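You operate a simulated robot arm through the tools that you are given. There is no shell and no other tool. Be economical: measure what you need, move in short steps, check, and stop when the job is done.

The job below is to be done with a simulated robot arm. You get a single attempt, and the scene is never put back.

JOB
Run warm, soapy water into the sink up to the blue band.
Fine: plug switch shut first; two pumps of soap; tap off, red lever back on cold.

It is judged by the outcome, as a careful person would: the job done as asked, and still so three seconds after it is handed in. It fails if anything else is knocked over, pushed out of place, dropped, spilled or broken.

ROBOT AND FRAMES
A 6-joint arm with a two-finger parallel gripper, fixed in place. Base frame: the origin is at the foot of the arm, x ahead of it, y to its left, z up; the work surface is at about z = 718. Units: mm, rad, N and s.
With the tool pointing down near the work surface it reaches from about 180 to 840 mm from the base axis. Its first joint turns from -2.897 to 2.897 rad. Payload 3.91 kg.
The TCP is the grasp point between the finger pads, 30 mm short of the fingertips. In the tool frame z runs along the fingers and y along their closing line. The gripper opens to 110 mm. The fingers are 20 mm wide and 10 mm thick; the gripper's body (48 by 112 mm) begins 55 mm behind the TCP.
Orientation is that of the tool frame in the base frame, as a unit quaternion [w, x, y, z]. With the fingers straight down and closing along the base's y, the tool's x points along the base's -x, its y along +y and its z along -z.

CONTROLS
- The arm moves only by the tool nudge_tool. Its argument "rows" is a list of rows, each a list of 3 entries, a list of its own where there are three numbers: the gripper command, from -1 (fully open) to 1 (shut), values between in proportion, then the shift along the tool's x, y, z in units of 20 mm (1.0 is 20 mm), then the turn, a rotation vector about the tool's x, y, z in units of 6 degrees (1.0 is 6 degrees). In form: [[grip, [dx, dy, dz], [rx, ry, rz]], ...]. A call has 1 to 10 rows; each row shifts and turns the commanded pose from where the row before left it, along the tool's axes as they then stand. A call with a number of a shift or a turn outside -1 to 1 is refused whole. Each row takes 0.2 s and may step no farther than 50 mm and 0.15 rad from the row before; otherwise, or with a gripper value out of range, the whole call is refused. A pose out of reach is approached as far as the arm can. The call stops where the force on the tool passes 90 N (or 10 N more than at its start, if that is more) or the arm is blocked; 0.2 s more then pass. Each finger travels about 108 mm/s and halts on what it meets, pressing with about 38 N; the grip force reading is that of the motor and also rises with nothing between the fingers. The clock runs only during rows and for 0.2 s after the last one: add rows that do not move to give the fingers time. The reply holds the time, the measured pose of the TCP, the force on the tool along the base axes, the opening and the grip force, in the units named above and with some noise.
- Cameras (640 x 400 px; columns grow to the right, rows downward): "scene" is fixed at [49, -652, 1465.2]; the picture's right is [0.63, -0.78, 0.00], its down [-0.53, -0.43, -0.73] and it looks along [0.57, 0.46, -0.68] (base axes); focal length 265 px, centre (320, 200). "wrist" rides on the gripper at [-36, 0, -57] in the tool frame; the picture's right is [0.00, -1.00, 0.00], its down [0.97, 0.00, -0.24] and it looks along [0.24, 0.00, 0.97] (tool axes); focal length 218 px, centre (320, 200).
- camera(camera): a new picture of that camera. It takes no simulated time.
- lift_body(by): slides the trunk up (or, below 0, down) by that many mm; the arm rides with it, the base frame stays. It gives what a move gives, with no picture.
- probe_pixels(camera, pixels): there is no depth. For up to 12 entries [column, row, z] of the newest picture of that camera ("zoom" is the newest enlarged one), the place [x, y] in the base frame at which the ray of that pixel passes the height z, good to about 2 mm. It takes no simulated time.
- enlarge(camera, box): a new picture of the part [left, top, right, bottom] of that camera's present view, enlarged. It takes no simulated time.
- hand_in(): hands the job in; it is judged then, once.

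Work in short steps. Measure before you move; look again where a grasp or a placing could have gone wrong, and mend it. You have 80 turns and 46 pictures in all, those below and enlarged ones among them. Open the gripper and draw the arm clear of the work before you hand the job in, unless the task says otherwise; then end with one line.

The tools are called after "Emit:" as name(argument=value, ...) on one line, values as JSON. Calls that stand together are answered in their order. nudge_tool: Moves the arm, as the interface text tells. Its arguments: {"type":"object","properties":{"rows":{"type":"array","items":{"type":"array"}}},"required":["rows"]} The other tools are called the same way: lift_body (by) slides the trunk up or down; camera (camera) takes a picture; probe_pixels (camera, pixels) gives the place at which the rays of pixels pass given heights; enlarge (camera, box) takes an enlarged picture of a part of a camera's view; hand_in () hands the job in.

At the start:

```text
time: 0.0
tcp_pos: [370.1, -234.6, 1241.2]
orientation: [0.0, -0.001, 1.0, 0.0]
ft_force: [-0.2, 0.0, -0.3]
opening: 110.0
finger_force: 0.1
trunk travel left (down, up): [-475.0, 65.0]
```

scene: 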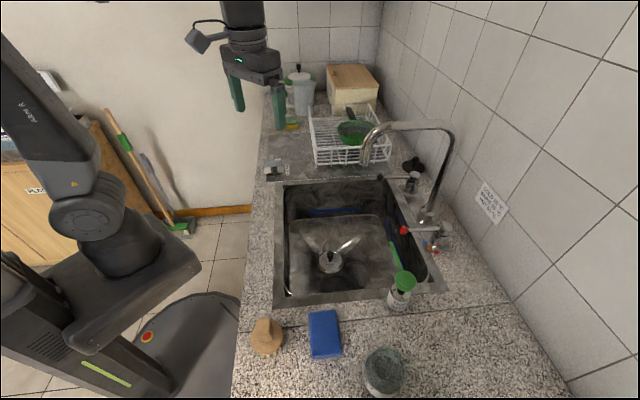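
wrist: 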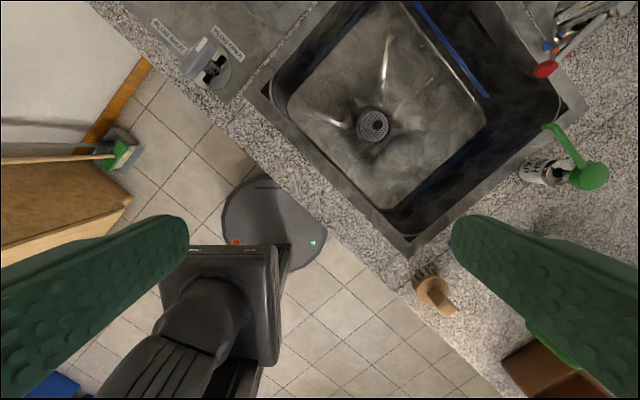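

The scene shows a sink, a rocker switch near (275,170), a tap with a red lever near (405,230), a soap pump near (402,285) and a sign on the wall at (490,200). I'll enlarge these to read them.

Emit:
enlarge(camera="scene", box=[360, 150, 520, 320])

Emit:
enlarge(camera="wrist", box=[140, 0, 260, 100])

Emit:
enlarge(camera="wrist", box=[500, 0, 640, 200])

Emit:
enlarge(camera="scene", box=[470, 170, 520, 235])

```text
2.35 times, centred on (440, 235) of scene
```

zoom: 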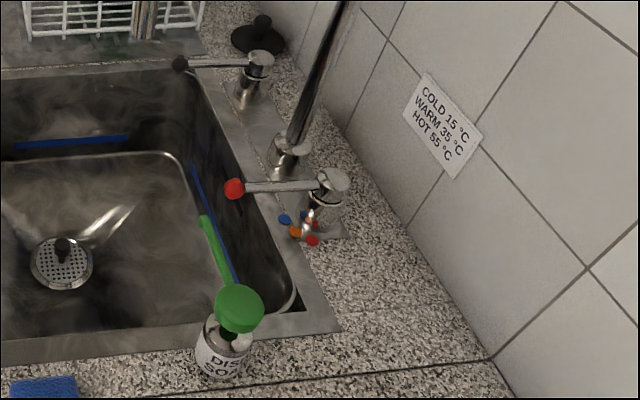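

```text
4.00 times, centred on (200, 50) of wrist
```

zoom: 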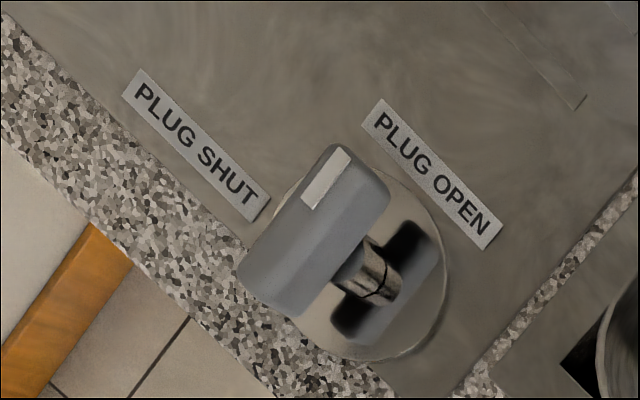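

```text
2.00 times, centred on (570, 100) of wrist
```

zoom: 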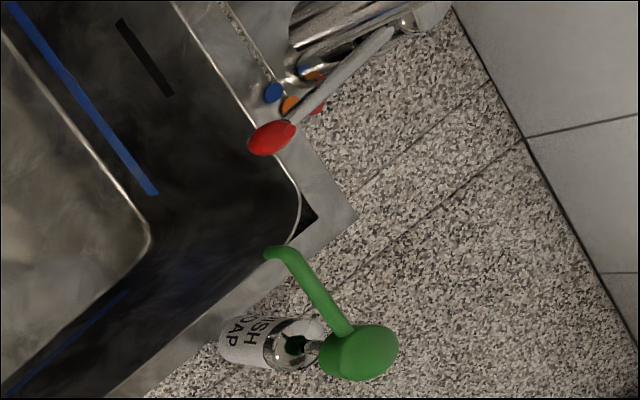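

```text
6.15 times, centred on (495, 202) of scene
```

zoom: 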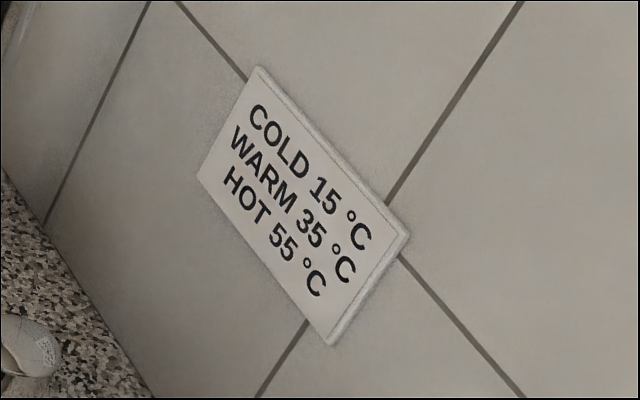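

Two levers are visible: a black ball, presumably flow, and a red ball, presumably temperature, with blue/orange/red dots on its plate. I'll triangulate the red ball, black ball, pump head and switch by probing both cameras at several heights.

Emit:
probe_pixels(camera="scene", pixels=[[403.4, 229.9, 750], [403.4, 229.9, 850], [380.4, 176.7, 750], [380.4, 176.7, 850], [406, 279, 750], [406, 279, 900], [272, 170, 718], [272, 170, 760], [388, 243, 750], [388, 243, 850], [366, 160, 800], [366, 160, 950]])

Emit:
probe_pixels(camera="wrist", pixels=[[545, 69, 750], [545, 69, 850], [588, 176, 750], [588, 176, 900], [548, 128, 750], [548, 128, 900], [200, 50, 718], [200, 50, 760], [213, 68, 718], [373, 124, 600], [410, 255, 718], [250, 90, 718]])

```text
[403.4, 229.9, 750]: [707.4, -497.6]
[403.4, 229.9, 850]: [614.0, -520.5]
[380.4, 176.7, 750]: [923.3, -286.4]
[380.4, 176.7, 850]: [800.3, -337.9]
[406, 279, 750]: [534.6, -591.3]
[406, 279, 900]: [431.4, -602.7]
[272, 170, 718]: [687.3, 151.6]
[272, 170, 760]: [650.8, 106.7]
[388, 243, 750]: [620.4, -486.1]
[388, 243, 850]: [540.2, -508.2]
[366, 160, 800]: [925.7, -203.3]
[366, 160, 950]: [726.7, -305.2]
```

```text
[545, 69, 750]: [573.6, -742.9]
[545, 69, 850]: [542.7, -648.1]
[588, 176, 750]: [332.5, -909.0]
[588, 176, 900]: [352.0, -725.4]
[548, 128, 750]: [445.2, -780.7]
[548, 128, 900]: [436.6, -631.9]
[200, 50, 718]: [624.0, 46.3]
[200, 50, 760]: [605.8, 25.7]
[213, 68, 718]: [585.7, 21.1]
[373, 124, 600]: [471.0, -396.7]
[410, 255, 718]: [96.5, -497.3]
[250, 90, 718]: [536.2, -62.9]
```

The triangulation puts the red ball at about z 964, the pump head at about z 997 and the switch at about z 865, so the counter sits well above 718. I'll check the counter height with the sink corner (scene (273,308), wrist (410,255)) and the switch labels.

Emit:
probe_pixels(camera="scene", pixels=[[273, 309, 800], [273, 309, 860], [273, 309, 900], [330, 262, 650], [330, 262, 718], [330, 262, 760], [380.4, 176.7, 900], [380.4, 176.7, 960], [450, 293, 860], [277, 183, 860]])

Emit:
probe_pixels(camera="wrist", pixels=[[410, 255, 800], [410, 255, 860], [410, 255, 900], [373, 124, 650], [373, 124, 718], [373, 124, 760], [585, 107, 860], [205, 60, 860], [433, 285, 860], [245, 92, 860]])

Emit:
enlarge(camera="scene", box=[250, 145, 310, 190])

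```text
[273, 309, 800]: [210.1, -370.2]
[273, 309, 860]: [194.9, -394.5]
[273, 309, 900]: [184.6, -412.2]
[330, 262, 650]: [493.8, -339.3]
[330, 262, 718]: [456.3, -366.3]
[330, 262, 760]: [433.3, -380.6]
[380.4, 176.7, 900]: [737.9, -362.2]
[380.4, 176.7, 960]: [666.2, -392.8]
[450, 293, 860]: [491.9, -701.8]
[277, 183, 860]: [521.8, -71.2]
```

```text
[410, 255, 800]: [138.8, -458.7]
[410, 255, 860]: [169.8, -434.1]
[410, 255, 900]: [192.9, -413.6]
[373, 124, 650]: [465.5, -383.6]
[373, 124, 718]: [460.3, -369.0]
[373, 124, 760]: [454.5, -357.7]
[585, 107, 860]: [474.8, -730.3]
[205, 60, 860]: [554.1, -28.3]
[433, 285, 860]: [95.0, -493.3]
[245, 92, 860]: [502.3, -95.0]
```

```text
8.89 times, centred on (280, 168) of scene
```

zoom: 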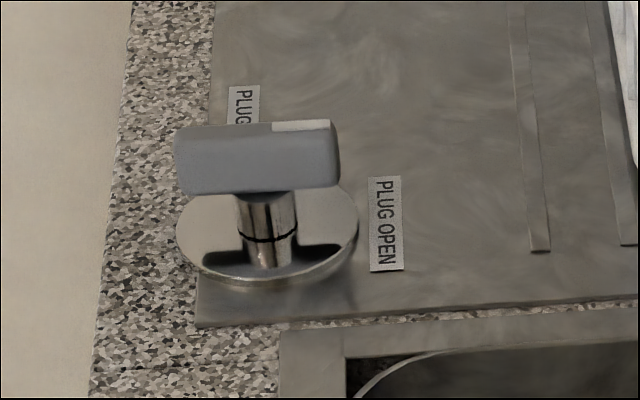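

Counter is about z 898 and the sink floor is 718. The switch is a rotary bar whose white mark points to OPEN, so it needs a quarter turn CCW to SHUT. I'll triangulate the bar and plate.

Emit:
probe_pixels(camera="scene", pixels=[[274.2, 172.5, 900], [273, 163.3, 900], [273, 163.3, 950], [444, 231, 900], [444, 231, 960], [413, 178, 900], [413, 178, 960], [424.7, 242.7, 900], [430.2, 248.2, 900], [436.6, 252, 900]])

Emit:
probe_pixels(camera="wrist", pixels=[[213.7, 66.2, 900], [198, 58, 900], [198, 58, 950], [201, 44, 940], [182, 67, 940]])

```text
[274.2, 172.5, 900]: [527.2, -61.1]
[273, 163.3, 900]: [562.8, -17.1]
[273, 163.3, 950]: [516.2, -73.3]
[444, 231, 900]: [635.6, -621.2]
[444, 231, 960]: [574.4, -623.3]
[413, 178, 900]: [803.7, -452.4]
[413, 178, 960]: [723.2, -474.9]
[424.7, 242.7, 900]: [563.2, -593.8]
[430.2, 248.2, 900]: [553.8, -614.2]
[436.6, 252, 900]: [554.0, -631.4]
```

```text
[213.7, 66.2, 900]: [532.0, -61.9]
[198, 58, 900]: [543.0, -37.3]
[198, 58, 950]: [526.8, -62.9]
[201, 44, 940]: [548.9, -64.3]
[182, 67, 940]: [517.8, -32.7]
```

Switch centre is about (529,-62), bar z about 942, long axis toward the wall. I move over it, descending 100 mm.

Emit:
nudge_tool(rows=[[-0.2, [-0.883, 0.961, 0.55], [0, 0, 0]], [-0.2, [-0.883, 0.961, 0.55], [0, 0, 0]], [-0.2, [-0.883, 0.961, 0.55], [0, 0, 0]], [-0.2, [-0.883, 0.961, 0.55], [0, 0, 0]], [-0.2, [-0.883, 0.961, 0.55], [0, 0, 0]], [-0.2, [-0.883, 0.961, 0.55], [0, 0, 0]], [-0.2, [-0.883, 0.961, 0.55], [0, 0, 0]], [-0.2, [-0.883, 0.961, 0.55], [0, 0, 0]], [-0.2, [-0.883, 0.961, 0.55], [0, 0, 0]]])

Emit:
nudge_tool(rows=[[-0.2, [0, 0, 0], [0, 0, 1]], [-0.2, [0, 0, 0], [0, 0, 1]], [-0.2, [0, 0, 0], [0, 0, 1]], [-0.2, [0, 0, 0], [0, 0, 1]], [-0.2, [0, 0, 0], [0, 0, 1]], [-0.2, [0, 0, 0], [0, 0, 1]], [-0.2, [0, 0, 0], [0, 0, 1]], [-0.2, [0, 0, 0], [0, 0, 0.67]]])

Emit:
camera(camera="wrist")

```text
time: 2.0
tcp_pos: [528.6, -60.9, 1142.0]
orientation: [0.001, 0.0, 1.0, 0.0]
ft_force: [0.2, 0.1, -0.1]
opening: 66.1
finger_force: 0.0
trunk travel left (down, up): [-475.0, 65.0]
```

```text
time: 3.8
tcp_pos: [528.2, -61.9, 1143.1]
orientation: [0.0, 0.391, 0.92, 0.0]
ft_force: [0.0, 0.7, -0.6]
opening: 66.0
finger_force: 0.1
trunk travel left (down, up): [-475.0, 65.0]
```

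```text
38 pictures are left
```

wrist: 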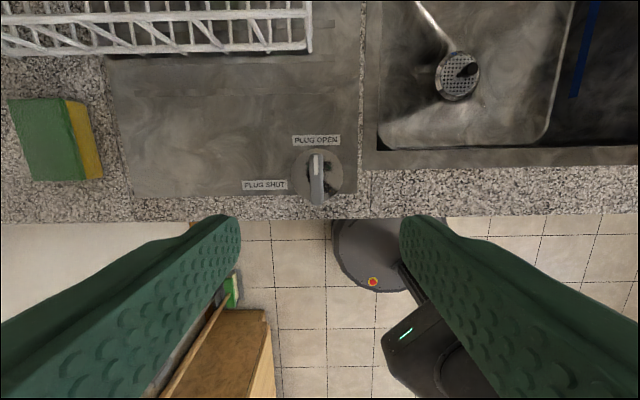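

Bar is vertical in the picture at (316,178), aligned with the closing plane. I'll probe its ends.

Emit:
probe_pixels(camera="wrist", pixels=[[316, 154, 940], [317, 204, 940], [320, 175, 900]])

Emit:
enlarge(camera="wrist", box=[270, 125, 370, 215])

```text
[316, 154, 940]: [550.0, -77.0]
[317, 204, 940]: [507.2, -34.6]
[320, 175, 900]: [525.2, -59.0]
```

```text
4.44 times, centred on (320, 170) of wrist
```

zoom: 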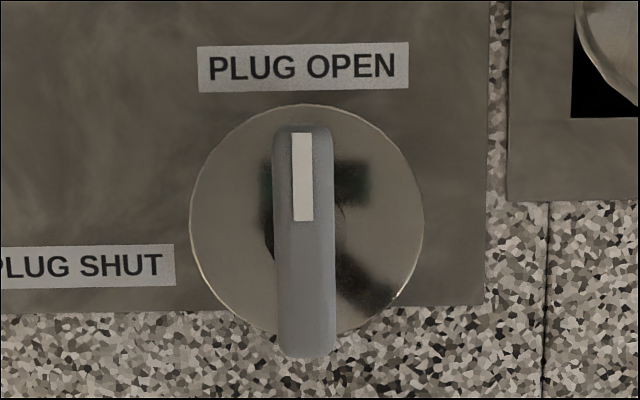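

Bar centre is about (528,-57), which is on the TCP axis to within a few mm. I descend to TCP 956 with the fingers open.

Emit:
nudge_tool(rows=[[-0.2, [0, 0, 0.93], [0, 0, 0]], [-0.2, [0, 0, 0.93], [0, 0, 0]], [-0.2, [0, 0, 0.93], [0, 0, 0]], [-0.2, [0, 0, 0.93], [0, 0, 0]], [-0.2, [0, 0, 0.93], [0, 0, 0]], [-0.2, [0, 0, 0.93], [0, 0, 0]], [-0.2, [0, 0, 0.93], [0, 0, 0]], [-0.2, [0, 0, 0.93], [0, 0, 0]], [-0.2, [0, 0, 0.93], [0, 0, 0]], [-0.2, [0, 0, 0.93], [0, 0, 0]]])

Emit:
camera(camera="wrist")

```text
time: 6.0
tcp_pos: [529.4, -61.7, 956.3]
orientation: [0.0, 0.391, 0.921, 0.0]
ft_force: [-0.1, 0.3, 0.9]
opening: 66.1
finger_force: 0.1
trunk travel left (down, up): [-475.0, 65.0]
```

```text
36 pictures are left
```

wrist: 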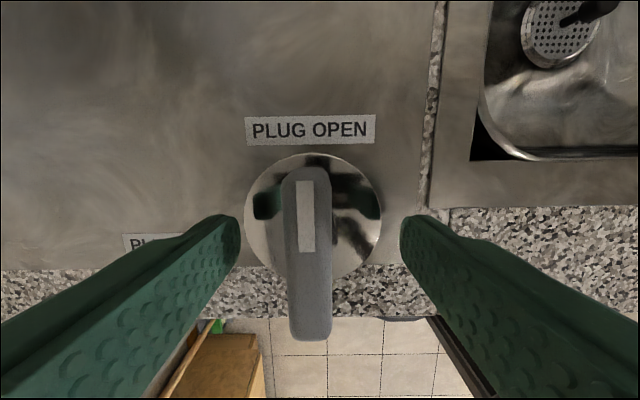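

The bar is about 3–4 mm left of the closing centre (col 309). I'll probe to get its centre along the bar.

Emit:
probe_pixels(camera="wrist", pixels=[[305, 168, 945], [312, 338, 945], [313, 217, 902]])

```text
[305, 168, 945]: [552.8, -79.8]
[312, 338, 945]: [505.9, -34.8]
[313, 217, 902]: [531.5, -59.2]
```

The knob axis is about (530.5,-58.5). I shift 3 mm along tool y and 1.5 mm along tool x, then close on the bar.

Emit:
nudge_tool(rows=[[-0.2, [0.07, 0.15, 0.1], [0, 0, 0]], [0.4, [0, 0, 0], [0, 0, 0]], [0.8, [0, 0, 0], [0, 0, 0]], [0.8, [0, 0, 0], [0, 0, 0]]])

```text
time: 7.0
tcp_pos: [531.6, -57.3, 955.9]
orientation: [0.001, 0.391, 0.921, 0.0]
ft_force: [5.4, 5.7, 0.3]
opening: 23.8
finger_force: 45.3
trunk travel left (down, up): [-475.0, 65.0]
```

Gripped at 23.8 mm opening. Now turn CCW (negative about tool z), 48° first.

Emit:
nudge_tool(rows=[[0.8, [0, 0, 0], [0, 0, -1]], [0.8, [0, 0, 0], [0, 0, -1]], [0.8, [0, 0, 0], [0, 0, -1]], [0.8, [0, 0, 0], [0, 0, -1]], [0.8, [0, 0, 0], [0, 0, -1]], [0.8, [0, 0, 0], [0, 0, -1]], [0.8, [0, 0, 0], [0, 0, -1]], [0.8, [0, 0, 0], [0, 0, -1]]])

Emit:
camera(camera="wrist")

```text
time: 8.8
tcp_pos: [530.9, -56.1, 954.2]
orientation: [0.001, -0.019, 1.0, -0.002]
ft_force: [13.0, 17.3, 10.5]
opening: 23.9
finger_force: 44.9
trunk travel left (down, up): [-475.0, 65.0]
```

```text
35 pictures are left
```

wrist: 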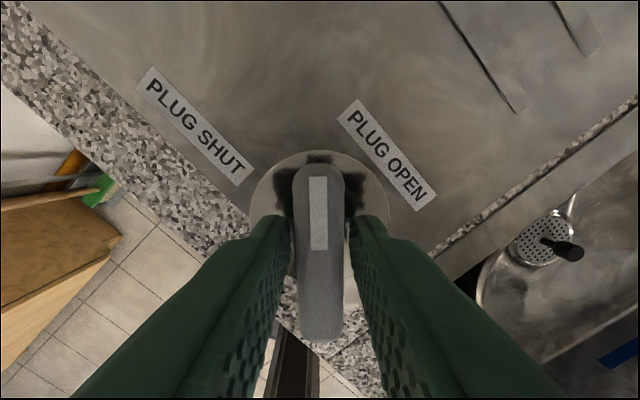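

The knob turned with the gripper (mark at (318,210)). I continue the remaining ~43°.

Emit:
nudge_tool(rows=[[0.8, [0, 0, 0], [0, 0, -1]], [0.8, [0, 0, 0], [0, 0, -1]], [0.8, [0, 0, 0], [0, 0, -1]], [0.8, [0, 0, 0], [0, 0, -1]], [0.8, [0, 0, 0], [0, 0, -1]], [0.8, [0, 0, 0], [0, 0, -1]], [0.8, [0, 0, 0], [0, 0, -1]]])

Emit:
camera(camera="wrist")

```text
time: 10.4
tcp_pos: [530.9, -56.7, 953.5]
orientation: [-0.002, -0.375, 0.927, -0.001]
ft_force: [11.3, 22.0, 13.9]
opening: 23.5
finger_force: 45.0
trunk travel left (down, up): [-475.0, 65.0]
```

```text
34 pictures are left
```

wrist: 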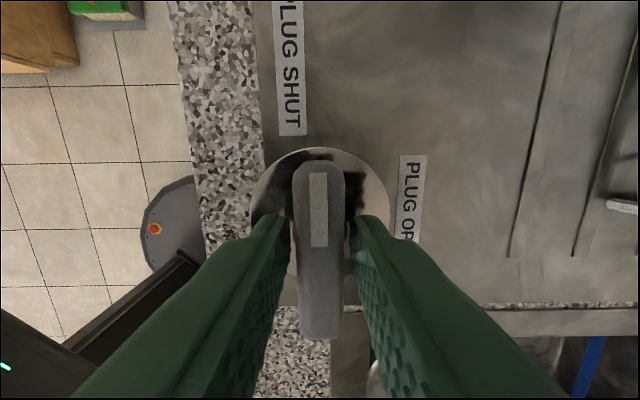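

The bar now points along PLUG SHUT. I open the fingers, rise clear and look.

Emit:
nudge_tool(rows=[[0.8, [0, 0, 0], [0, 0, -0.4]], [0.2, [0, 0, 0], [0, 0, 0]], [-0.2, [0, 0, 0], [0, 0, 0]], [-0.2, [0, 0, 0], [0, 0, 0]], [-0.2, [0, 0, -1], [0, 0, 0]], [-0.2, [0, 0, -1], [0, 0, 0]], [-0.2, [0, 0, -1], [0, 0, 0]], [-0.2, [0, 0, -1], [0, 0, 0]], [-0.2, [0, 0, -1], [0, 0, 0]], [-0.2, [0, 0, -1], [0, 0, 0]]])

Emit:
nudge_tool(rows=[[0.2, [0, 0, -1], [0, 0, 1]], [0.6, [0, 0, -1], [0, 0, 1]], [1, [0, 0, -1], [0, 0, 1]], [1, [0, 0, -1], [0, 0, 1]], [1, [0, 0, -1], [0, 0, 1]], [1, [0, 0, -1], [0, 0, 1]], [1, [0, 0, -1], [0, 0, 1]], [1, [0, 0, -1], [0, 0, 0.6]], [1, [0, 0, -1], [0, 0, 0]]])

Emit:
enlarge(camera="scene", box=[250, 140, 410, 300])

```text
time: 12.6
tcp_pos: [529.7, -58.6, 1075.2]
orientation: [0.0, -0.394, 0.919, 0.0]
ft_force: [0.5, -0.2, -0.5]
opening: 65.8
finger_force: 0.1
trunk travel left (down, up): [-475.0, 65.0]
```

```text
time: 14.6
tcp_pos: [529.5, -58.4, 1254.6]
orientation: [0.0, -0.007, 1.0, 0.0]
ft_force: [0.0, 0.7, 0.1]
opening: 0.1
finger_force: 37.8
trunk travel left (down, up): [-475.0, 65.0]
```

```text
2.50 times, centred on (330, 220) of scene
```

zoom: 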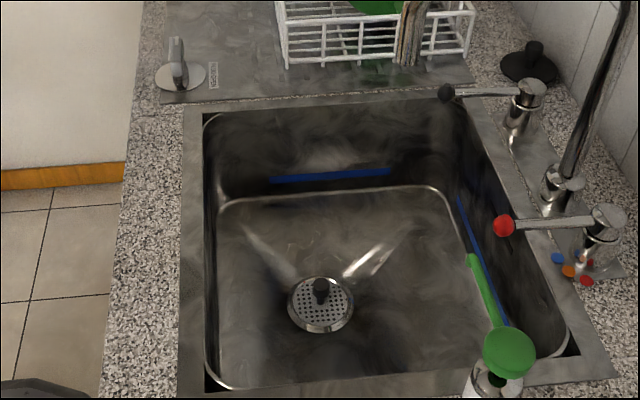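

The knob has turned. I'll compare the drain closely to see if the plug dropped.

Emit:
enlarge(camera="scene", box=[305, 235, 355, 275])

Emit:
enlarge(camera="scene", box=[370, 150, 470, 270])

```text
10.00 times, centred on (330, 255) of scene
```

zoom: 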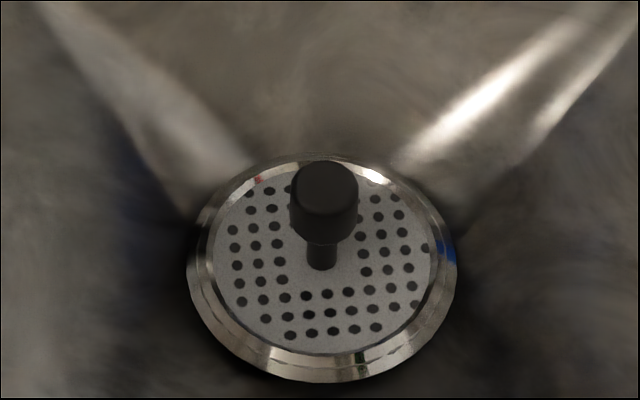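

```text
3.33 times, centred on (420, 210) of scene
```

zoom: 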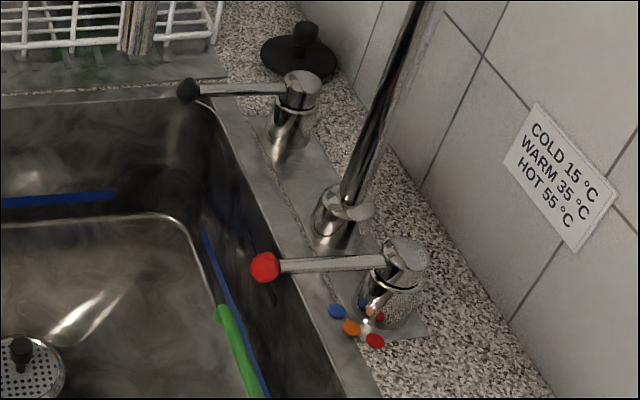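

Drain shows a strainer; I'll watch whether it holds. Before moving to the taps I measure the spout's height: arch around (420,123), tip (366,160), and the red dots.

Emit:
probe_pixels(camera="scene", pixels=[[430, 122, 1100], [430, 122, 1150], [430, 122, 1200], [395, 125, 1100], [395, 125, 1150], [395, 125, 1200], [366, 162, 1000], [366, 162, 1050], [366, 162, 1100], [428, 214, 900], [455, 150, 1050], [455, 150, 1100]])

Emit:
camera(camera="scene")

```text
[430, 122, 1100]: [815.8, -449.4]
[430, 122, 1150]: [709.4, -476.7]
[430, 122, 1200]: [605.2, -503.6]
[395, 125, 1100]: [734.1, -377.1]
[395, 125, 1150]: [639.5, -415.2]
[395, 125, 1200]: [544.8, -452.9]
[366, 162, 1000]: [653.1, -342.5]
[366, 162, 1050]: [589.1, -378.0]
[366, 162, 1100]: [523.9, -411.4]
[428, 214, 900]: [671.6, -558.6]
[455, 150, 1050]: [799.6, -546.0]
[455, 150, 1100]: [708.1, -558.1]
```

```text
30 pictures are left
```

scene: 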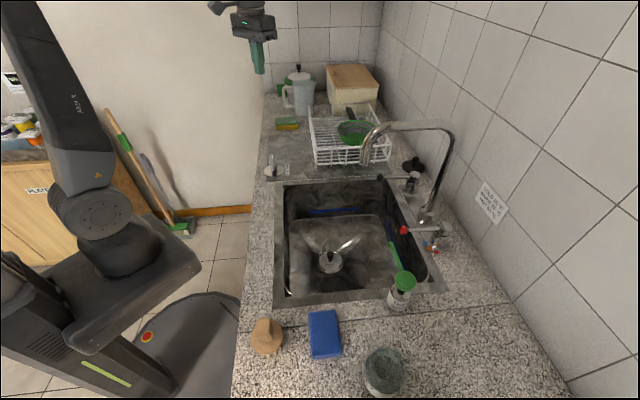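

The spout arch lies at about v≈246 along the counter, z up to ~1200, tip z~1097, so I'll route around it. I use counter axes: u toward the wall, v along the counter away from the camera. First rotate the tool so y is along v.

Emit:
nudge_tool(rows=[[1, [0, 0, 0], [0, 0, 1]], [1, [0, 0, 0], [0, 0, 1]], [1, [0, 0, 0], [0, 0, 1]], [1, [0, 0, 0], [0, 0, 1]], [1, [0, 0, 0], [0, 0, 1]], [1, [0, 0, 0], [0, 0, 1]], [1, [0, 0, 0], [0, 0, 1]], [1, [0, 0, 0], [0, 0, 0.5]]])

Emit:
nudge_tool(rows=[[1, [0, -1, 0], [0, 0, 0]], [1, [0, -1, 0], [0, 0, 0]], [1, [0, -1, 0], [0, 0, 0]], [1, [0, -1, 0], [0, 0, 0]], [1, [0, -1, 0], [0, 0, 0]], [1, [0, -1, 0], [0, 0, 0]], [1, [0, -1, 0], [0, 0, 0]], [1, [0, -1, 0], [0, 0, 0]], [1, [0, -1, 0], [0, 0, 0]], [1, [0, -1, 0], [0, 0, 0]]])

Emit:
nudge_tool(rows=[[1, [0, -1, 0], [0, 0, 0]], [1, [0, -1, 0], [0, 0, 0]], [1, [0, -1, 0], [0, 0, 0]], [1, [0, -1, 0], [0, 0, 0]], [1, [-0.5, -1, 0], [0, 0, 0]], [1, [-1, -1, 0], [0, 0, 0]], [1, [-1, -1, 0], [0, 0, 0]], [1, [-1, -0.7, 0], [0, 0, 0]], [1, [-1, 0, 0], [0, 0, 0]], [1, [-1, 0, 0], [0, 0, 0]]])

```text
time: 16.4
tcp_pos: [531.6, -59.6, 1254.1]
orientation: [0.0, 0.377, 0.926, -0.001]
ft_force: [-0.9, -0.2, 0.3]
opening: 0.0
finger_force: 37.7
trunk travel left (down, up): [-475.0, 65.0]
```

```text
time: 18.6
tcp_pos: [391.3, -202.7, 1255.1]
orientation: [0.0, 0.376, 0.927, 0.0]
ft_force: [0.0, 0.5, 0.2]
opening: 0.1
finger_force: 37.7
trunk travel left (down, up): [-475.0, 65.0]
```

```text
time: 20.8
tcp_pos: [362.3, -390.4, 1254.3]
orientation: [-0.001, 0.376, 0.927, 0.0]
ft_force: [-0.1, -1.0, 0.0]
opening: 0.0
finger_force: 38.3
trunk travel left (down, up): [-475.0, 65.0]
```

Now at u≈105, v≈140. Move 150 mm toward the wall (tool -x), descending 60 mm, and view the taps.

Emit:
nudge_tool(rows=[[1, [-1, 0, 0.4], [0, 0, 0]], [1, [-1, 0, 0.4], [0, 0, 0]], [1, [-1, 0, 0.4], [0, 0, 0]], [1, [-1, 0, 0.4], [0, 0, 0]], [1, [-1, 0, 0.4], [0, 0, 0]], [1, [-1, 0, 0.4], [0, 0, 0]], [1, [-1, 0, 0.6], [0, 0, 0]]])

Emit:
camera(camera="wrist")

```text
time: 22.4
tcp_pos: [462.9, -487.0, 1194.2]
orientation: [0.0, 0.376, 0.927, 0.0]
ft_force: [-0.5, 0.0, 0.8]
opening: 0.0
finger_force: 37.8
trunk travel left (down, up): [-475.0, 65.0]
```

```text
29 pictures are left
```

wrist: 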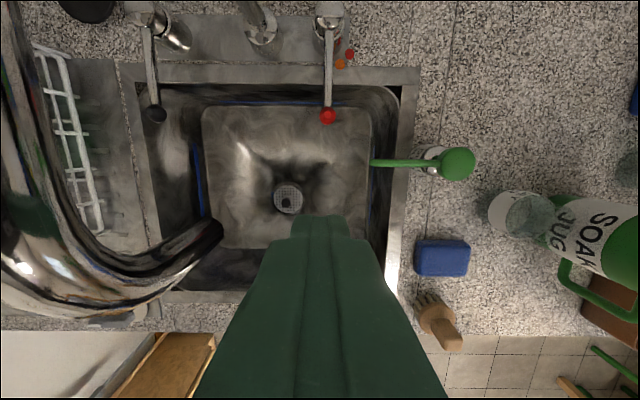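

From above: red ball (327,115), black ball (157,114), red dot (350,54), orange (340,64), pump head (457,163). I'll probe those.

Emit:
probe_pixels(camera="wrist", pixels=[[327, 115, 964], [157, 114, 964], [330, 15, 980], [143, 12, 980], [457, 163, 997], [350, 54, 902], [340, 64, 902], [378, 163, 985], [220, 230, 1097], [520, 215, 1000], [600, 225, 1050], [442, 257, 920]])

Emit:
enlarge(camera="wrist", box=[120, 0, 380, 140])

```text
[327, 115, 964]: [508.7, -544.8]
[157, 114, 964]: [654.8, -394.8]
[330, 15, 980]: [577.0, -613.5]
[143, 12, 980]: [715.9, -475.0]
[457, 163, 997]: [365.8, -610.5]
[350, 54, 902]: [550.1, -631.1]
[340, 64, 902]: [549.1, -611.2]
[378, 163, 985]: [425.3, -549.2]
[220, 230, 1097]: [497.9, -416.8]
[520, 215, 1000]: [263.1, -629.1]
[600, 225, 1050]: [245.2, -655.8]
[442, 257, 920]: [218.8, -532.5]
```

```text
2.46 times, centred on (250, 70) of wrist
```

zoom: 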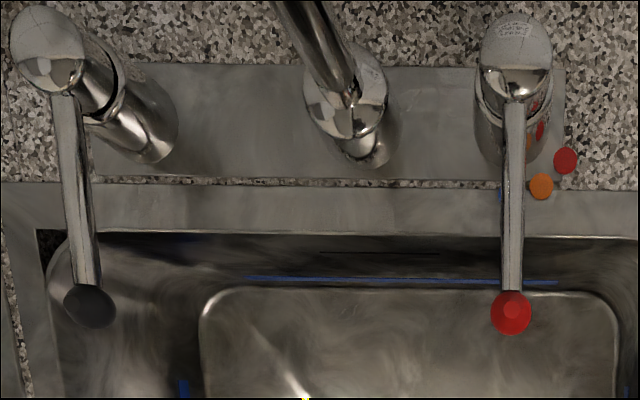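

Red ball (509,-545,964), pivot (577,-613), lever ~97 mm. Move over the ball with the fingers opening to 60 mm and descend halfway.

Emit:
nudge_tool(rows=[[-0.1, [-0.92, -0.12, 0], [0, 0, 0]], [-0.1, [-0.92, -0.12, 0], [0, 0, 0]], [-0.1, [-0.92, -0.12, 0], [0, 0, 0]], [-0.1, [-0.92, -0.12, 0], [0, 0, 0]], [-0.1, [0, 0, 1], [0, 0, 0]], [-0.1, [0, 0, 1], [0, 0, 0]], [-0.1, [0, 0, 1], [0, 0, 0]], [-0.1, [0, 0, 1], [0, 0, 0]], [-0.1, [0, 0, 1], [0, 0, 0]], [-0.1, [0, 0, 1], [0, 0, 0]]])

Emit:
camera(camera="wrist")

Emit:
camera(camera="scene")

```text
time: 24.6
tcp_pos: [507.7, -545.8, 1075.2]
orientation: [0.0, 0.376, 0.927, 0.0]
ft_force: [0.5, -0.5, 1.0]
opening: 60.3
finger_force: 0.1
trunk travel left (down, up): [-475.0, 65.0]
```

```text
27 pictures are left
```

wrist: 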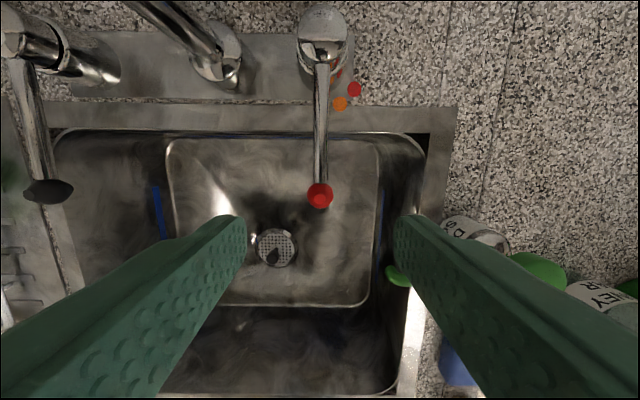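

```text
26 pictures are left
```

scene: 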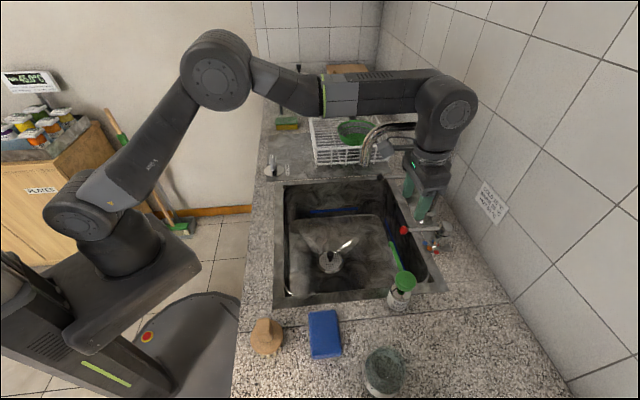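

Centred on the lever (ball at (320,195)), and the arm is clear of the spout. Descend 104 mm.

Emit:
nudge_tool(rows=[[-0.1, [0, 0, 1], [0, 0, 0]], [-0.1, [0, 0, 1], [0, 0, 0]], [-0.1, [0, 0, 1], [0, 0, 0]], [-0.1, [0, 0, 1], [0, 0, 0]], [-0.1, [0, 0, 1], [0, 0, 0]], [-0.1, [0, 0, 0.2], [0, 0, 0]]])

Emit:
camera(camera="wrist")

```text
time: 26.0
tcp_pos: [487.3, -561.7, 963.8]
orientation: [0.001, 0.387, 0.922, 0.007]
ft_force: [-1.0, 0.4, -0.8]
opening: 60.3
finger_force: 0.0
trunk travel left (down, up): [-475.0, 65.0]
```

```text
25 pictures are left
```

wrist: 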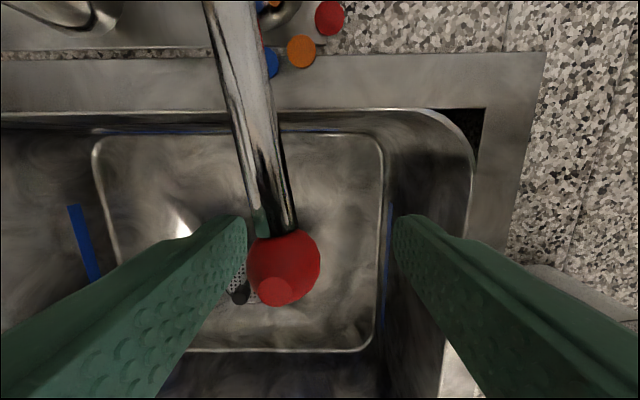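

The TCP drifted about 26 mm along −v from the commanded spot with no force. I'll hold for a moment to see whether it's lag.

Emit:
nudge_tool(rows=[[-0.1, [0, 0, 0], [0, 0, 0]], [-0.1, [0, 0, 0], [0, 0, 0]]])

```text
time: 26.6
tcp_pos: [487.4, -559.8, 963.4]
orientation: [-0.003, 0.385, 0.923, 0.008]
ft_force: [0.1, -0.4, 0.6]
opening: 60.7
finger_force: 0.0
trunk travel left (down, up): [-475.0, 65.0]
```

It persists, so something may be limiting the arm. Check the scene for contact with the spout.

Emit:
camera(camera="scene")

Emit:
enlarge(camera="scene", box=[350, 60, 510, 260])

```text
24 pictures are left
```

scene: 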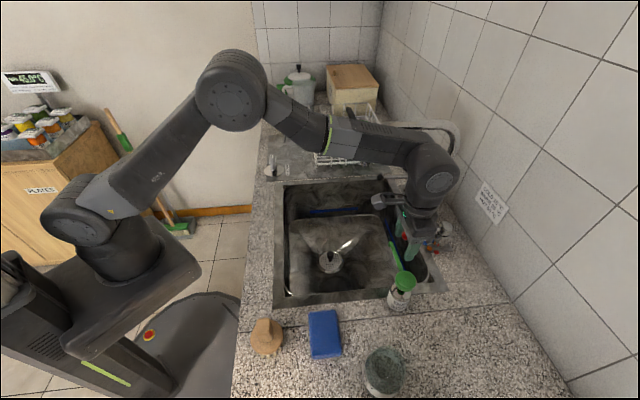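

```text
2.00 times, centred on (430, 160) of scene
```

zoom: 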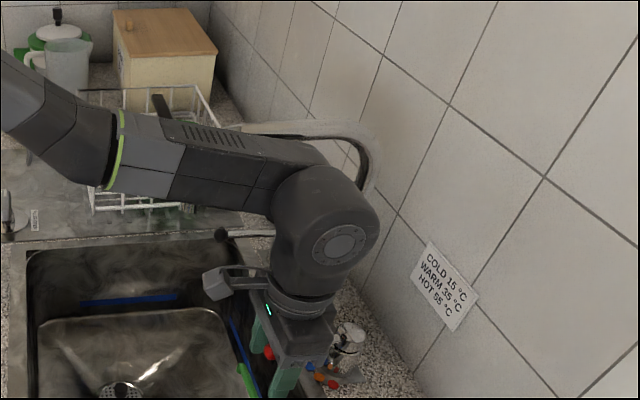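

The wrist joint appears to be touching the tap's spout. I retreat straight up at once and check that the spout is unmoved.

Emit:
nudge_tool(rows=[[-0.1, [0, -0.3, -0.5], [0, 0, 0]], [-0.1, [0, -0.3, -1], [0, 0, 0]], [-0.1, [0, -0.3, -1], [0, 0, 0]], [-0.1, [0, -0.3, -1], [0, 0, 0]], [-0.1, [0, -0.3, -1], [0, 0, 0]], [-0.1, [0, 0, -1], [0, 0, 0]], [-0.1, [0, 0, -1], [0, 0, 0]], [-0.1, [0, 0, -1], [0, 0, 0]]])

Emit:
enlarge(camera="scene", box=[350, 60, 510, 260])

```text
time: 28.4
tcp_pos: [487.5, -566.8, 1122.0]
orientation: [0.001, 0.377, 0.926, 0.0]
ft_force: [0.3, 0.5, 0.2]
opening: 60.7
finger_force: 0.2
trunk travel left (down, up): [-475.0, 65.0]
```

```text
2.00 times, centred on (430, 160) of scene
```

zoom: 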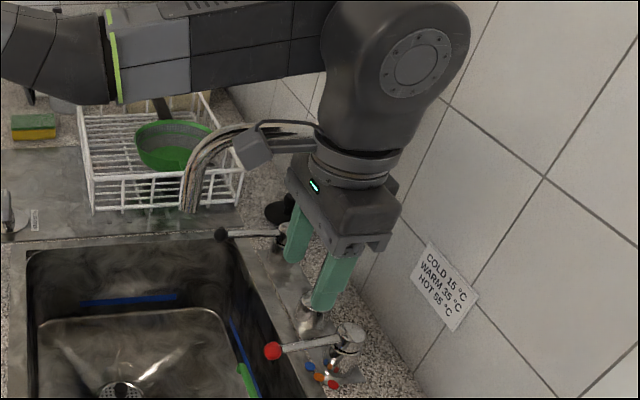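

Spout is back in place (tip (364,165)), and the ball moved perhaps a few mm. To keep the wrist away from the spout I tilt the tool 25° so the fingers point down and toward +v, then look.

Emit:
nudge_tool(rows=[[-0.1, [0, 0, 0], [-1, 0, 0]], [-0.1, [0, 0, 0], [-1, 0, 0]], [-0.1, [0, 0, 0], [-1, 0, 0]], [-0.1, [0, 0, 0], [-1, 0, 0]], [-0.1, [0, 0, 0], [-0.167, 0, 0]]])

Emit:
camera(camera="wrist")

Emit:
camera(camera="scene")

```text
time: 29.6
tcp_pos: [487.6, -566.8, 1120.5]
orientation: [0.081, 0.367, 0.905, 0.201]
ft_force: [-0.2, -0.3, -0.4]
opening: 60.6
finger_force: 0.1
trunk travel left (down, up): [-475.0, 65.0]
```

```text
21 pictures are left
```

wrist: 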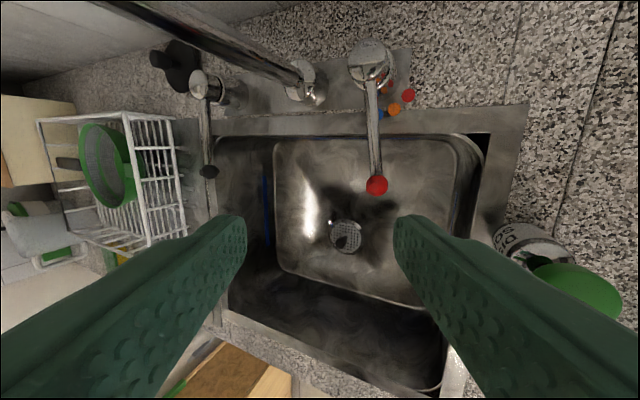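

```text
20 pictures are left
```

scene: 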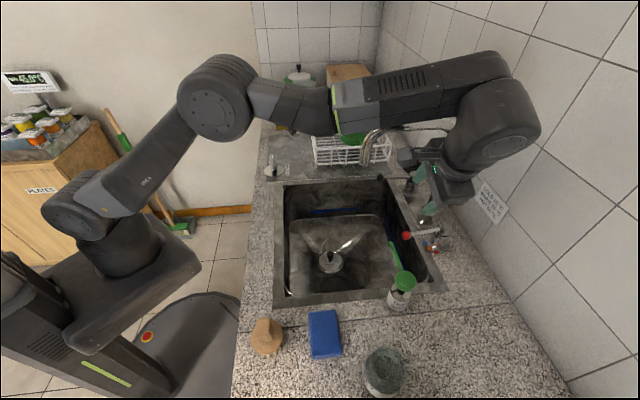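

The wrist has swung away from the spout. Probe the ball (377,184), pivot (370,62), and dots.

Emit:
probe_pixels(camera="wrist", pixels=[[377, 184, 964], [370, 55, 980], [380, 115, 902], [394, 110, 902], [408, 95, 902], [208, 171, 964], [198, 85, 980], [395, 250, 985]])

```text
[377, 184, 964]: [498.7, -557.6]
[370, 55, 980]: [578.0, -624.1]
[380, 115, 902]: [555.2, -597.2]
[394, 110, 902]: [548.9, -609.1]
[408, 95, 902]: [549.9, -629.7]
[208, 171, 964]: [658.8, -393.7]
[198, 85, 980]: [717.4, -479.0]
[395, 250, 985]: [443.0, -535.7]
```

Ball now at (499,-558), i.e. ~9° turned. Using pivot (577,-616), the dots sit at 132°, 170° and 207°, so warm is lever angle ≈170°, ball at (481,-600). I descend tilted to straddle the ball.

Emit:
nudge_tool(rows=[[-0.1, [-0.02, -0.324, 0.9], [0, 0, 0]], [-0.1, [-0.02, -0.324, 0.9], [0, 0, 0]], [-0.1, [-0.02, -0.324, 0.9], [0, 0, 0]], [-0.1, [-0.02, -0.324, 0.9], [0, 0, 0]], [-0.1, [-0.02, -0.324, 0.9], [0, 0, 0]], [-0.1, [-0.02, -0.324, 0.9], [0, 0, 0]], [-0.1, [-0.02, -0.324, 0.9], [0, 0, 0]], [-0.1, [-0.02, -0.324, 0.9], [0, 0, 0]]])

Emit:
camera(camera="wrist")

```text
time: 31.4
tcp_pos: [499.9, -558.9, 967.6]
orientation: [0.082, 0.367, 0.904, 0.201]
ft_force: [-0.5, -0.6, -0.2]
opening: 60.4
finger_force: 0.0
trunk travel left (down, up): [-475.0, 65.0]
```

```text
19 pictures are left
```

wrist: 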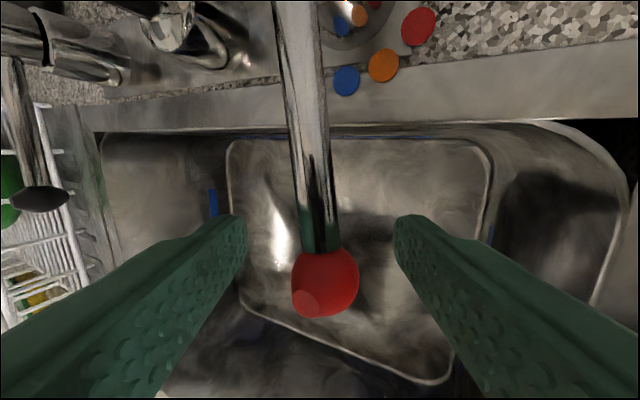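

Ball is centred between the fingers (325,283). Narrow to ~28 mm and sweep along the arc to the orange position.

Emit:
nudge_tool(rows=[[0.2, [0, 0, 0], [0, 0, 0]], [0.49, [0, 0, 0], [0, 0, 0]], [0.49, [0, 0, 0], [0, 0, 0]], [0.49, [-0.1, -0.417, -0.195], [0, 0, 0]], [0.49, [-0.13, -0.417, -0.195], [0, 0, 0]], [0.49, [-0.16, -0.417, -0.195], [0, 0, 0]], [0.49, [-0.19, -0.417, -0.195], [0, 0, 0]], [0.49, [-0.22, -0.417, -0.195], [0, 0, 0]]])

Emit:
camera(camera="wrist")

```text
time: 33.2
tcp_pos: [479.4, -603.0, 968.1]
orientation: [0.082, 0.367, 0.905, 0.2]
ft_force: [0.5, 0.0, 0.3]
opening: 28.0
finger_force: 0.1
trunk travel left (down, up): [-475.0, 65.0]
```

```text
18 pictures are left
```

wrist: 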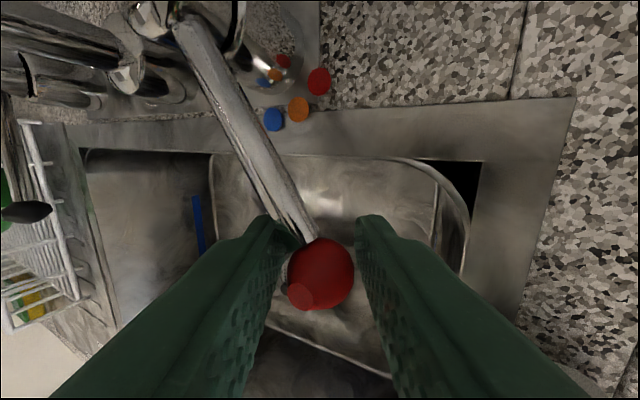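

Lever has swung. Probe the ball centre (321,273) and points along the lever to get the angle, plus the dots.

Emit:
probe_pixels(camera="wrist", pixels=[[321, 273, 966], [303, 238, 968], [190, 30, 974], [273, 119, 902], [298, 109, 902], [319, 81, 902]])

```text
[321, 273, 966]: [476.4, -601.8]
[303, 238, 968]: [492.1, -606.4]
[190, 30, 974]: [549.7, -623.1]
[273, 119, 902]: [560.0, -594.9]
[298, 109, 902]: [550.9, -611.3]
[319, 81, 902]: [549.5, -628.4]
```

The lever has turned ≈39° from cold, matching the orange dot. I open and withdraw along the tool axis (up and away from the spout).

Emit:
nudge_tool(rows=[[0.1, [0, 0, 0], [0, 0, 0]], [0.1, [0, 0, 0], [0, 0, 0]], [0.1, [0, 0, -0.6], [0, 0, 0]], [0.1, [0, 0, -1], [0, 0, 0]], [0.1, [0, 0, -1], [0, 0, 0]], [0.1, [0, 0, -1], [0, 0, 0]], [0.1, [0, 0, -1], [0, 0, 0]], [0.1, [0, 0, -1], [0, 0, 0]], [0.1, [0, 0, -1], [0, 0, 0]], [0.1, [0, 0, -1], [0, 0, 0]]])

Emit:
nudge_tool(rows=[[0.1, [0.6, 0, -0.8], [1, 0, 0]], [0.1, [0.6, 0, -0.8], [1, 0, 0]], [0.1, [0.8, 0, -0.8], [1, 0, 0]], [0.1, [1, 0, -0.8], [1, 0, 0]], [0.1, [1, 0, -0.8], [0.167, 0, 0]], [0.1, [1, 0, -0.8], [0, 0, 0]], [0.1, [1, 0, 0], [0, 0, 0]], [0.1, [1, 0, 0], [0, 0, 0]], [0.1, [1, 0, 0], [0, 0, 0]], [0.1, [1, 0, 0], [0, 0, 0]]])

```text
time: 35.4
tcp_pos: [434.5, -631.4, 1083.8]
orientation: [0.083, 0.368, 0.904, 0.2]
ft_force: [0.0, 0.3, -0.5]
opening: 49.5
finger_force: 0.1
out of reach, approached as far as the arm can: row 8, 9, 10
trunk travel left (down, up): [-475.0, 65.0]
```

```text
time: 37.6
tcp_pos: [293.5, -518.4, 1176.8]
orientation: [0.0, 0.377, 0.926, 0.0]
ft_force: [0.2, 0.3, 0.3]
opening: 49.5
finger_force: 0.0
trunk travel left (down, up): [-475.0, 65.0]
```

Soap comes next since I'm close to the pump (head ≈(366,-610,997)). I'll check the jug's height beside it (scene rim around (385,357)).

Emit:
probe_pixels(camera="scene", pixels=[[385, 357, 930], [385, 357, 980], [385, 357, 1030], [406, 278, 990], [406, 278, 1000]])

Emit:
camera(camera="wrist")

```text
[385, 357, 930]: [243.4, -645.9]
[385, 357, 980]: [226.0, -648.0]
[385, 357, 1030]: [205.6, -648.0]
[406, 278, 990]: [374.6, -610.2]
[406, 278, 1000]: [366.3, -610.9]
```

```text
17 pictures are left
```

wrist: 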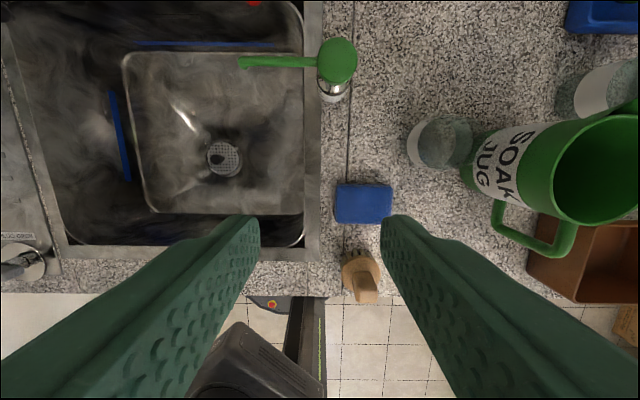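

The tall jug is farther off at (540,165). Probe the pump head (338,60), pump nozzle and jug's nearest edge.

Emit:
probe_pixels(camera="wrist", pixels=[[338, 60, 997], [338, 60, 1002], [245, 62, 985], [475, 165, 950], [500, 215, 1000], [560, 160, 1080]])

```text
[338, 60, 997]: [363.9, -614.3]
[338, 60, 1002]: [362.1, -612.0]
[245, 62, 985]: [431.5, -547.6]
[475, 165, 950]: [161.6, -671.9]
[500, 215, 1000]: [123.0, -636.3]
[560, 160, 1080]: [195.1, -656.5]
```

Move above the pump head with fingers shut, stopping with the tips ~30 mm above it.

Emit:
nudge_tool(rows=[[1, [-0.833, -0.123, 0.4], [0, 0, 0]], [1, [-0.833, -0.123, 0.4], [0, 0, 0]], [1, [-0.833, -0.123, 0.4], [0, 0, 0]], [1, [-0.833, -0.123, 0.4], [0, 0, 0]], [1, [-0.833, -0.123, 0.4], [0, 0, 0]], [1, [-0.833, -0.123, 0.4], [0, 0, 0]], [1, [-0.833, -0.123, 0.4], [0, 0, 0]], [1, [0, 0, 1], [0, 0, 0]], [1, [0, 0, 1], [0, 0, 0]], [1, [0, 0, 1], [0, 0, 0]]])

Emit:
enlarge(camera="scene", box=[360, 200, 450, 320])

Emit:
enlarge(camera="wrist", box=[240, 160, 400, 280])

```text
time: 39.8
tcp_pos: [365.7, -613.3, 1060.1]
orientation: [-0.001, 0.377, 0.926, 0.0]
ft_force: [0.2, 0.3, 0.2]
opening: 0.0
finger_force: 38.1
trunk travel left (down, up): [-475.0, 65.0]
```

```text
3.33 times, centred on (405, 260) of scene
```

zoom: 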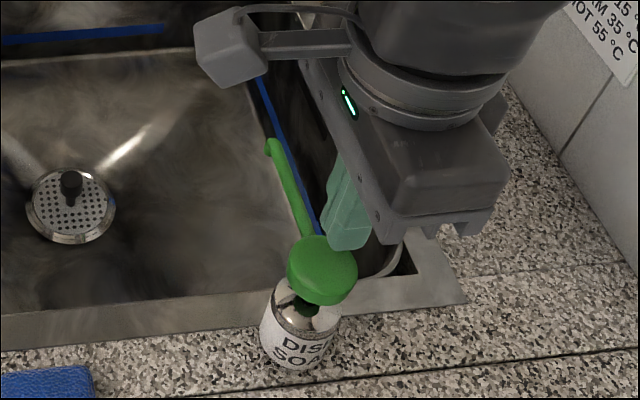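

```text
3.33 times, centred on (320, 220) of wrist
```

zoom: 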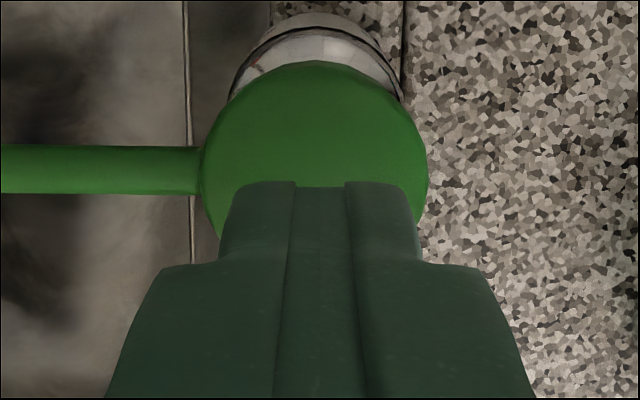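

Head circle centre is at about zoom (315,172) → wrist (318.5,211.6); probe it against the TCP.

Emit:
probe_pixels(camera="wrist", pixels=[[318.5, 211.6, 998], [318.5, 211.6, 993]])

```text
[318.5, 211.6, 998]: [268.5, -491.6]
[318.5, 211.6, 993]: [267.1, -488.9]
```

That used the older picture; I'll probe via "zoom".

Emit:
probe_pixels(camera="zoom", pixels=[[315, 172, 998], [315, 172, 993]])

```text
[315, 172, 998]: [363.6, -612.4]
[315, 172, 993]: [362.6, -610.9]
```

Aligned within 2 mm. Descend to near contact, then small steps while watching the force.

Emit:
nudge_tool(rows=[[1, [0, 0, 0.7], [0, 0, 0]], [1, [0, 0, 0.7], [0, 0, 0]], [1, [0, 0, 0.2], [0, 0, 0]], [1, [0, 0, 0.2], [0, 0, 0]], [1, [0, 0, 0.2], [0, 0, 0]]])

```text
time: 41.0
tcp_pos: [366.5, -612.6, 1024.0]
orientation: [0.001, 0.376, 0.927, -0.001]
ft_force: [3.1, -4.2, 7.7]
opening: 0.0
finger_force: 37.3
trunk travel left (down, up): [-475.0, 65.0]
```

Contact, 7.7 N at TCP 1024. Press further.

Emit:
nudge_tool(rows=[[1, [0, 0, 0.2], [0, 0, 0]], [1, [0, 0, 0.2], [0, 0, 0]], [1, [0, 0, 0.2], [0, 0, 0]]])

```text
time: 41.8
tcp_pos: [363.9, -612.0, 1017.8]
orientation: [0.006, 0.376, 0.926, -0.005]
ft_force: [7.4, -10.7, 51.2]
opening: 0.0
finger_force: 37.3
trunk travel left (down, up): [-475.0, 65.0]
```

51 N at 1017.8: either spring or end of stroke. One small step more.

Emit:
nudge_tool(rows=[[1, [0, 0, 0.2], [0, 0, 0]]])

Emit:
enlarge(camera="scene", box=[360, 200, 450, 320])

```text
time: 42.2
tcp_pos: [364.7, -611.8, 1017.2]
orientation: [0.008, 0.376, 0.926, -0.007]
ft_force: [7.0, -11.6, 63.9]
opening: 0.0
finger_force: 37.7
trunk travel left (down, up): [-475.0, 65.0]
```

```text
3.33 times, centred on (405, 260) of scene
```

zoom: 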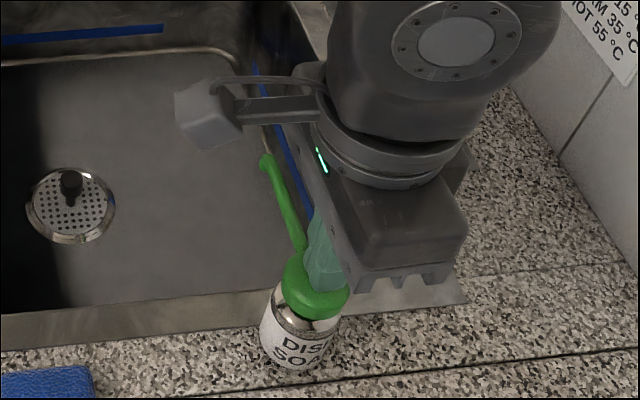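

The head is down on the collar with the force rising steeply, so that's a full stroke. Release fully and look.

Emit:
nudge_tool(rows=[[1, [0, 0, -0.5], [0, 0, 0]], [1, [0, 0, -0.5], [0, 0, 0]], [1, [0, 0, -0.5], [0, 0, 0]], [1, [0, 0, -0.5], [0, 0, 0]], [1, [0, 0, 0], [0, 0, 0]], [1, [0, 0, 0], [0, 0, 0]]])

Emit:
enlarge(camera="scene", box=[320, 200, 440, 310])

```text
time: 43.6
tcp_pos: [365.4, -612.7, 1046.5]
orientation: [-0.001, 0.375, 0.927, 0.0]
ft_force: [-1.2, 0.4, -0.4]
opening: 0.0
finger_force: 37.7
trunk travel left (down, up): [-475.0, 65.0]
```

```text
3.64 times, centred on (380, 255) of scene
```

zoom: 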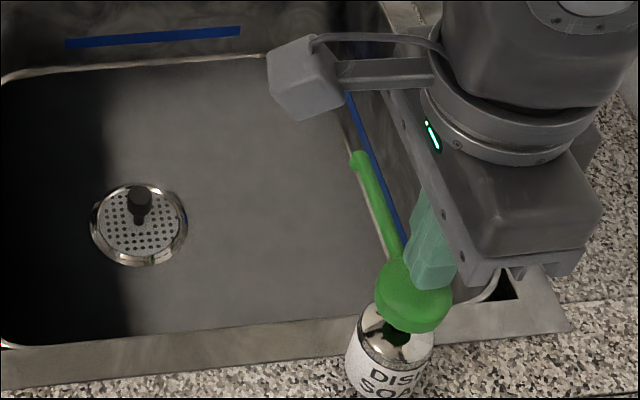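

The head sprang back. The soap lands behind the near rim, out of this view. Second pump: same stroke.

Emit:
nudge_tool(rows=[[1, [0, 0, 0.5], [0, 0, 0]], [1, [0, 0, 0.3], [0, 0, 0]], [1, [0, 0, 0.3], [0, 0, 0]], [1, [0, 0, 0.3], [0, 0, 0]], [1, [0, 0, 0.3], [0, 0, 0]], [1, [0, 0, 0.3], [0, 0, 0]], [1, [0, 0, 0.1], [0, 0, 0]]])

Emit:
nudge_tool(rows=[[1, [0, 0, -0.5], [0, 0, 0]], [1, [0, 0, -0.5], [0, 0, 0]], [1, [0, 0, -0.5], [0, 0, 0]], [1, [0, 0, -0.5], [0, 0, 0]], [1, [0, 0, -1], [0, 0, 0]], [1, [0.5, 0, -1], [0, 0, 0]], [1, [1, 0, -1], [0, 0, 0]], [1, [1, 0, -1], [0, 0, 0]], [1, [1, 0, -1], [0, 0, 0]], [1, [1, 0, -1], [0, 0, 0]]])

Emit:
camera(camera="wrist")

```text
time: 45.2
tcp_pos: [364.7, -612.5, 1016.9]
orientation: [0.008, 0.376, 0.926, -0.007]
ft_force: [5.3, -9.0, 70.5]
opening: 0.0
finger_force: 37.3
trunk travel left (down, up): [-475.0, 65.0]
```

```text
time: 47.4
tcp_pos: [300.3, -550.2, 1162.9]
orientation: [0.0, 0.377, 0.926, 0.0]
ft_force: [-0.2, -0.4, 0.2]
opening: 0.1
finger_force: 37.7
trunk travel left (down, up): [-475.0, 65.0]
```

```text
12 pictures are left
```

wrist: 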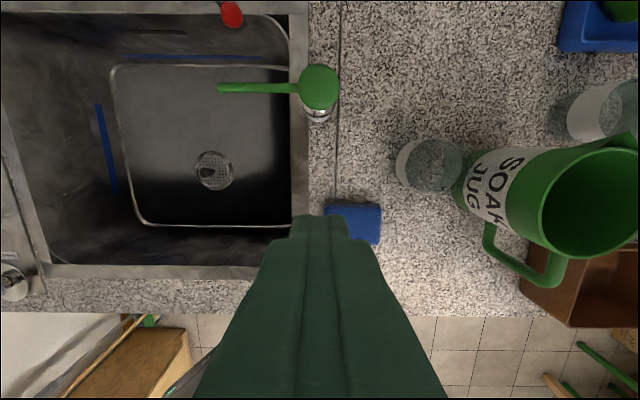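

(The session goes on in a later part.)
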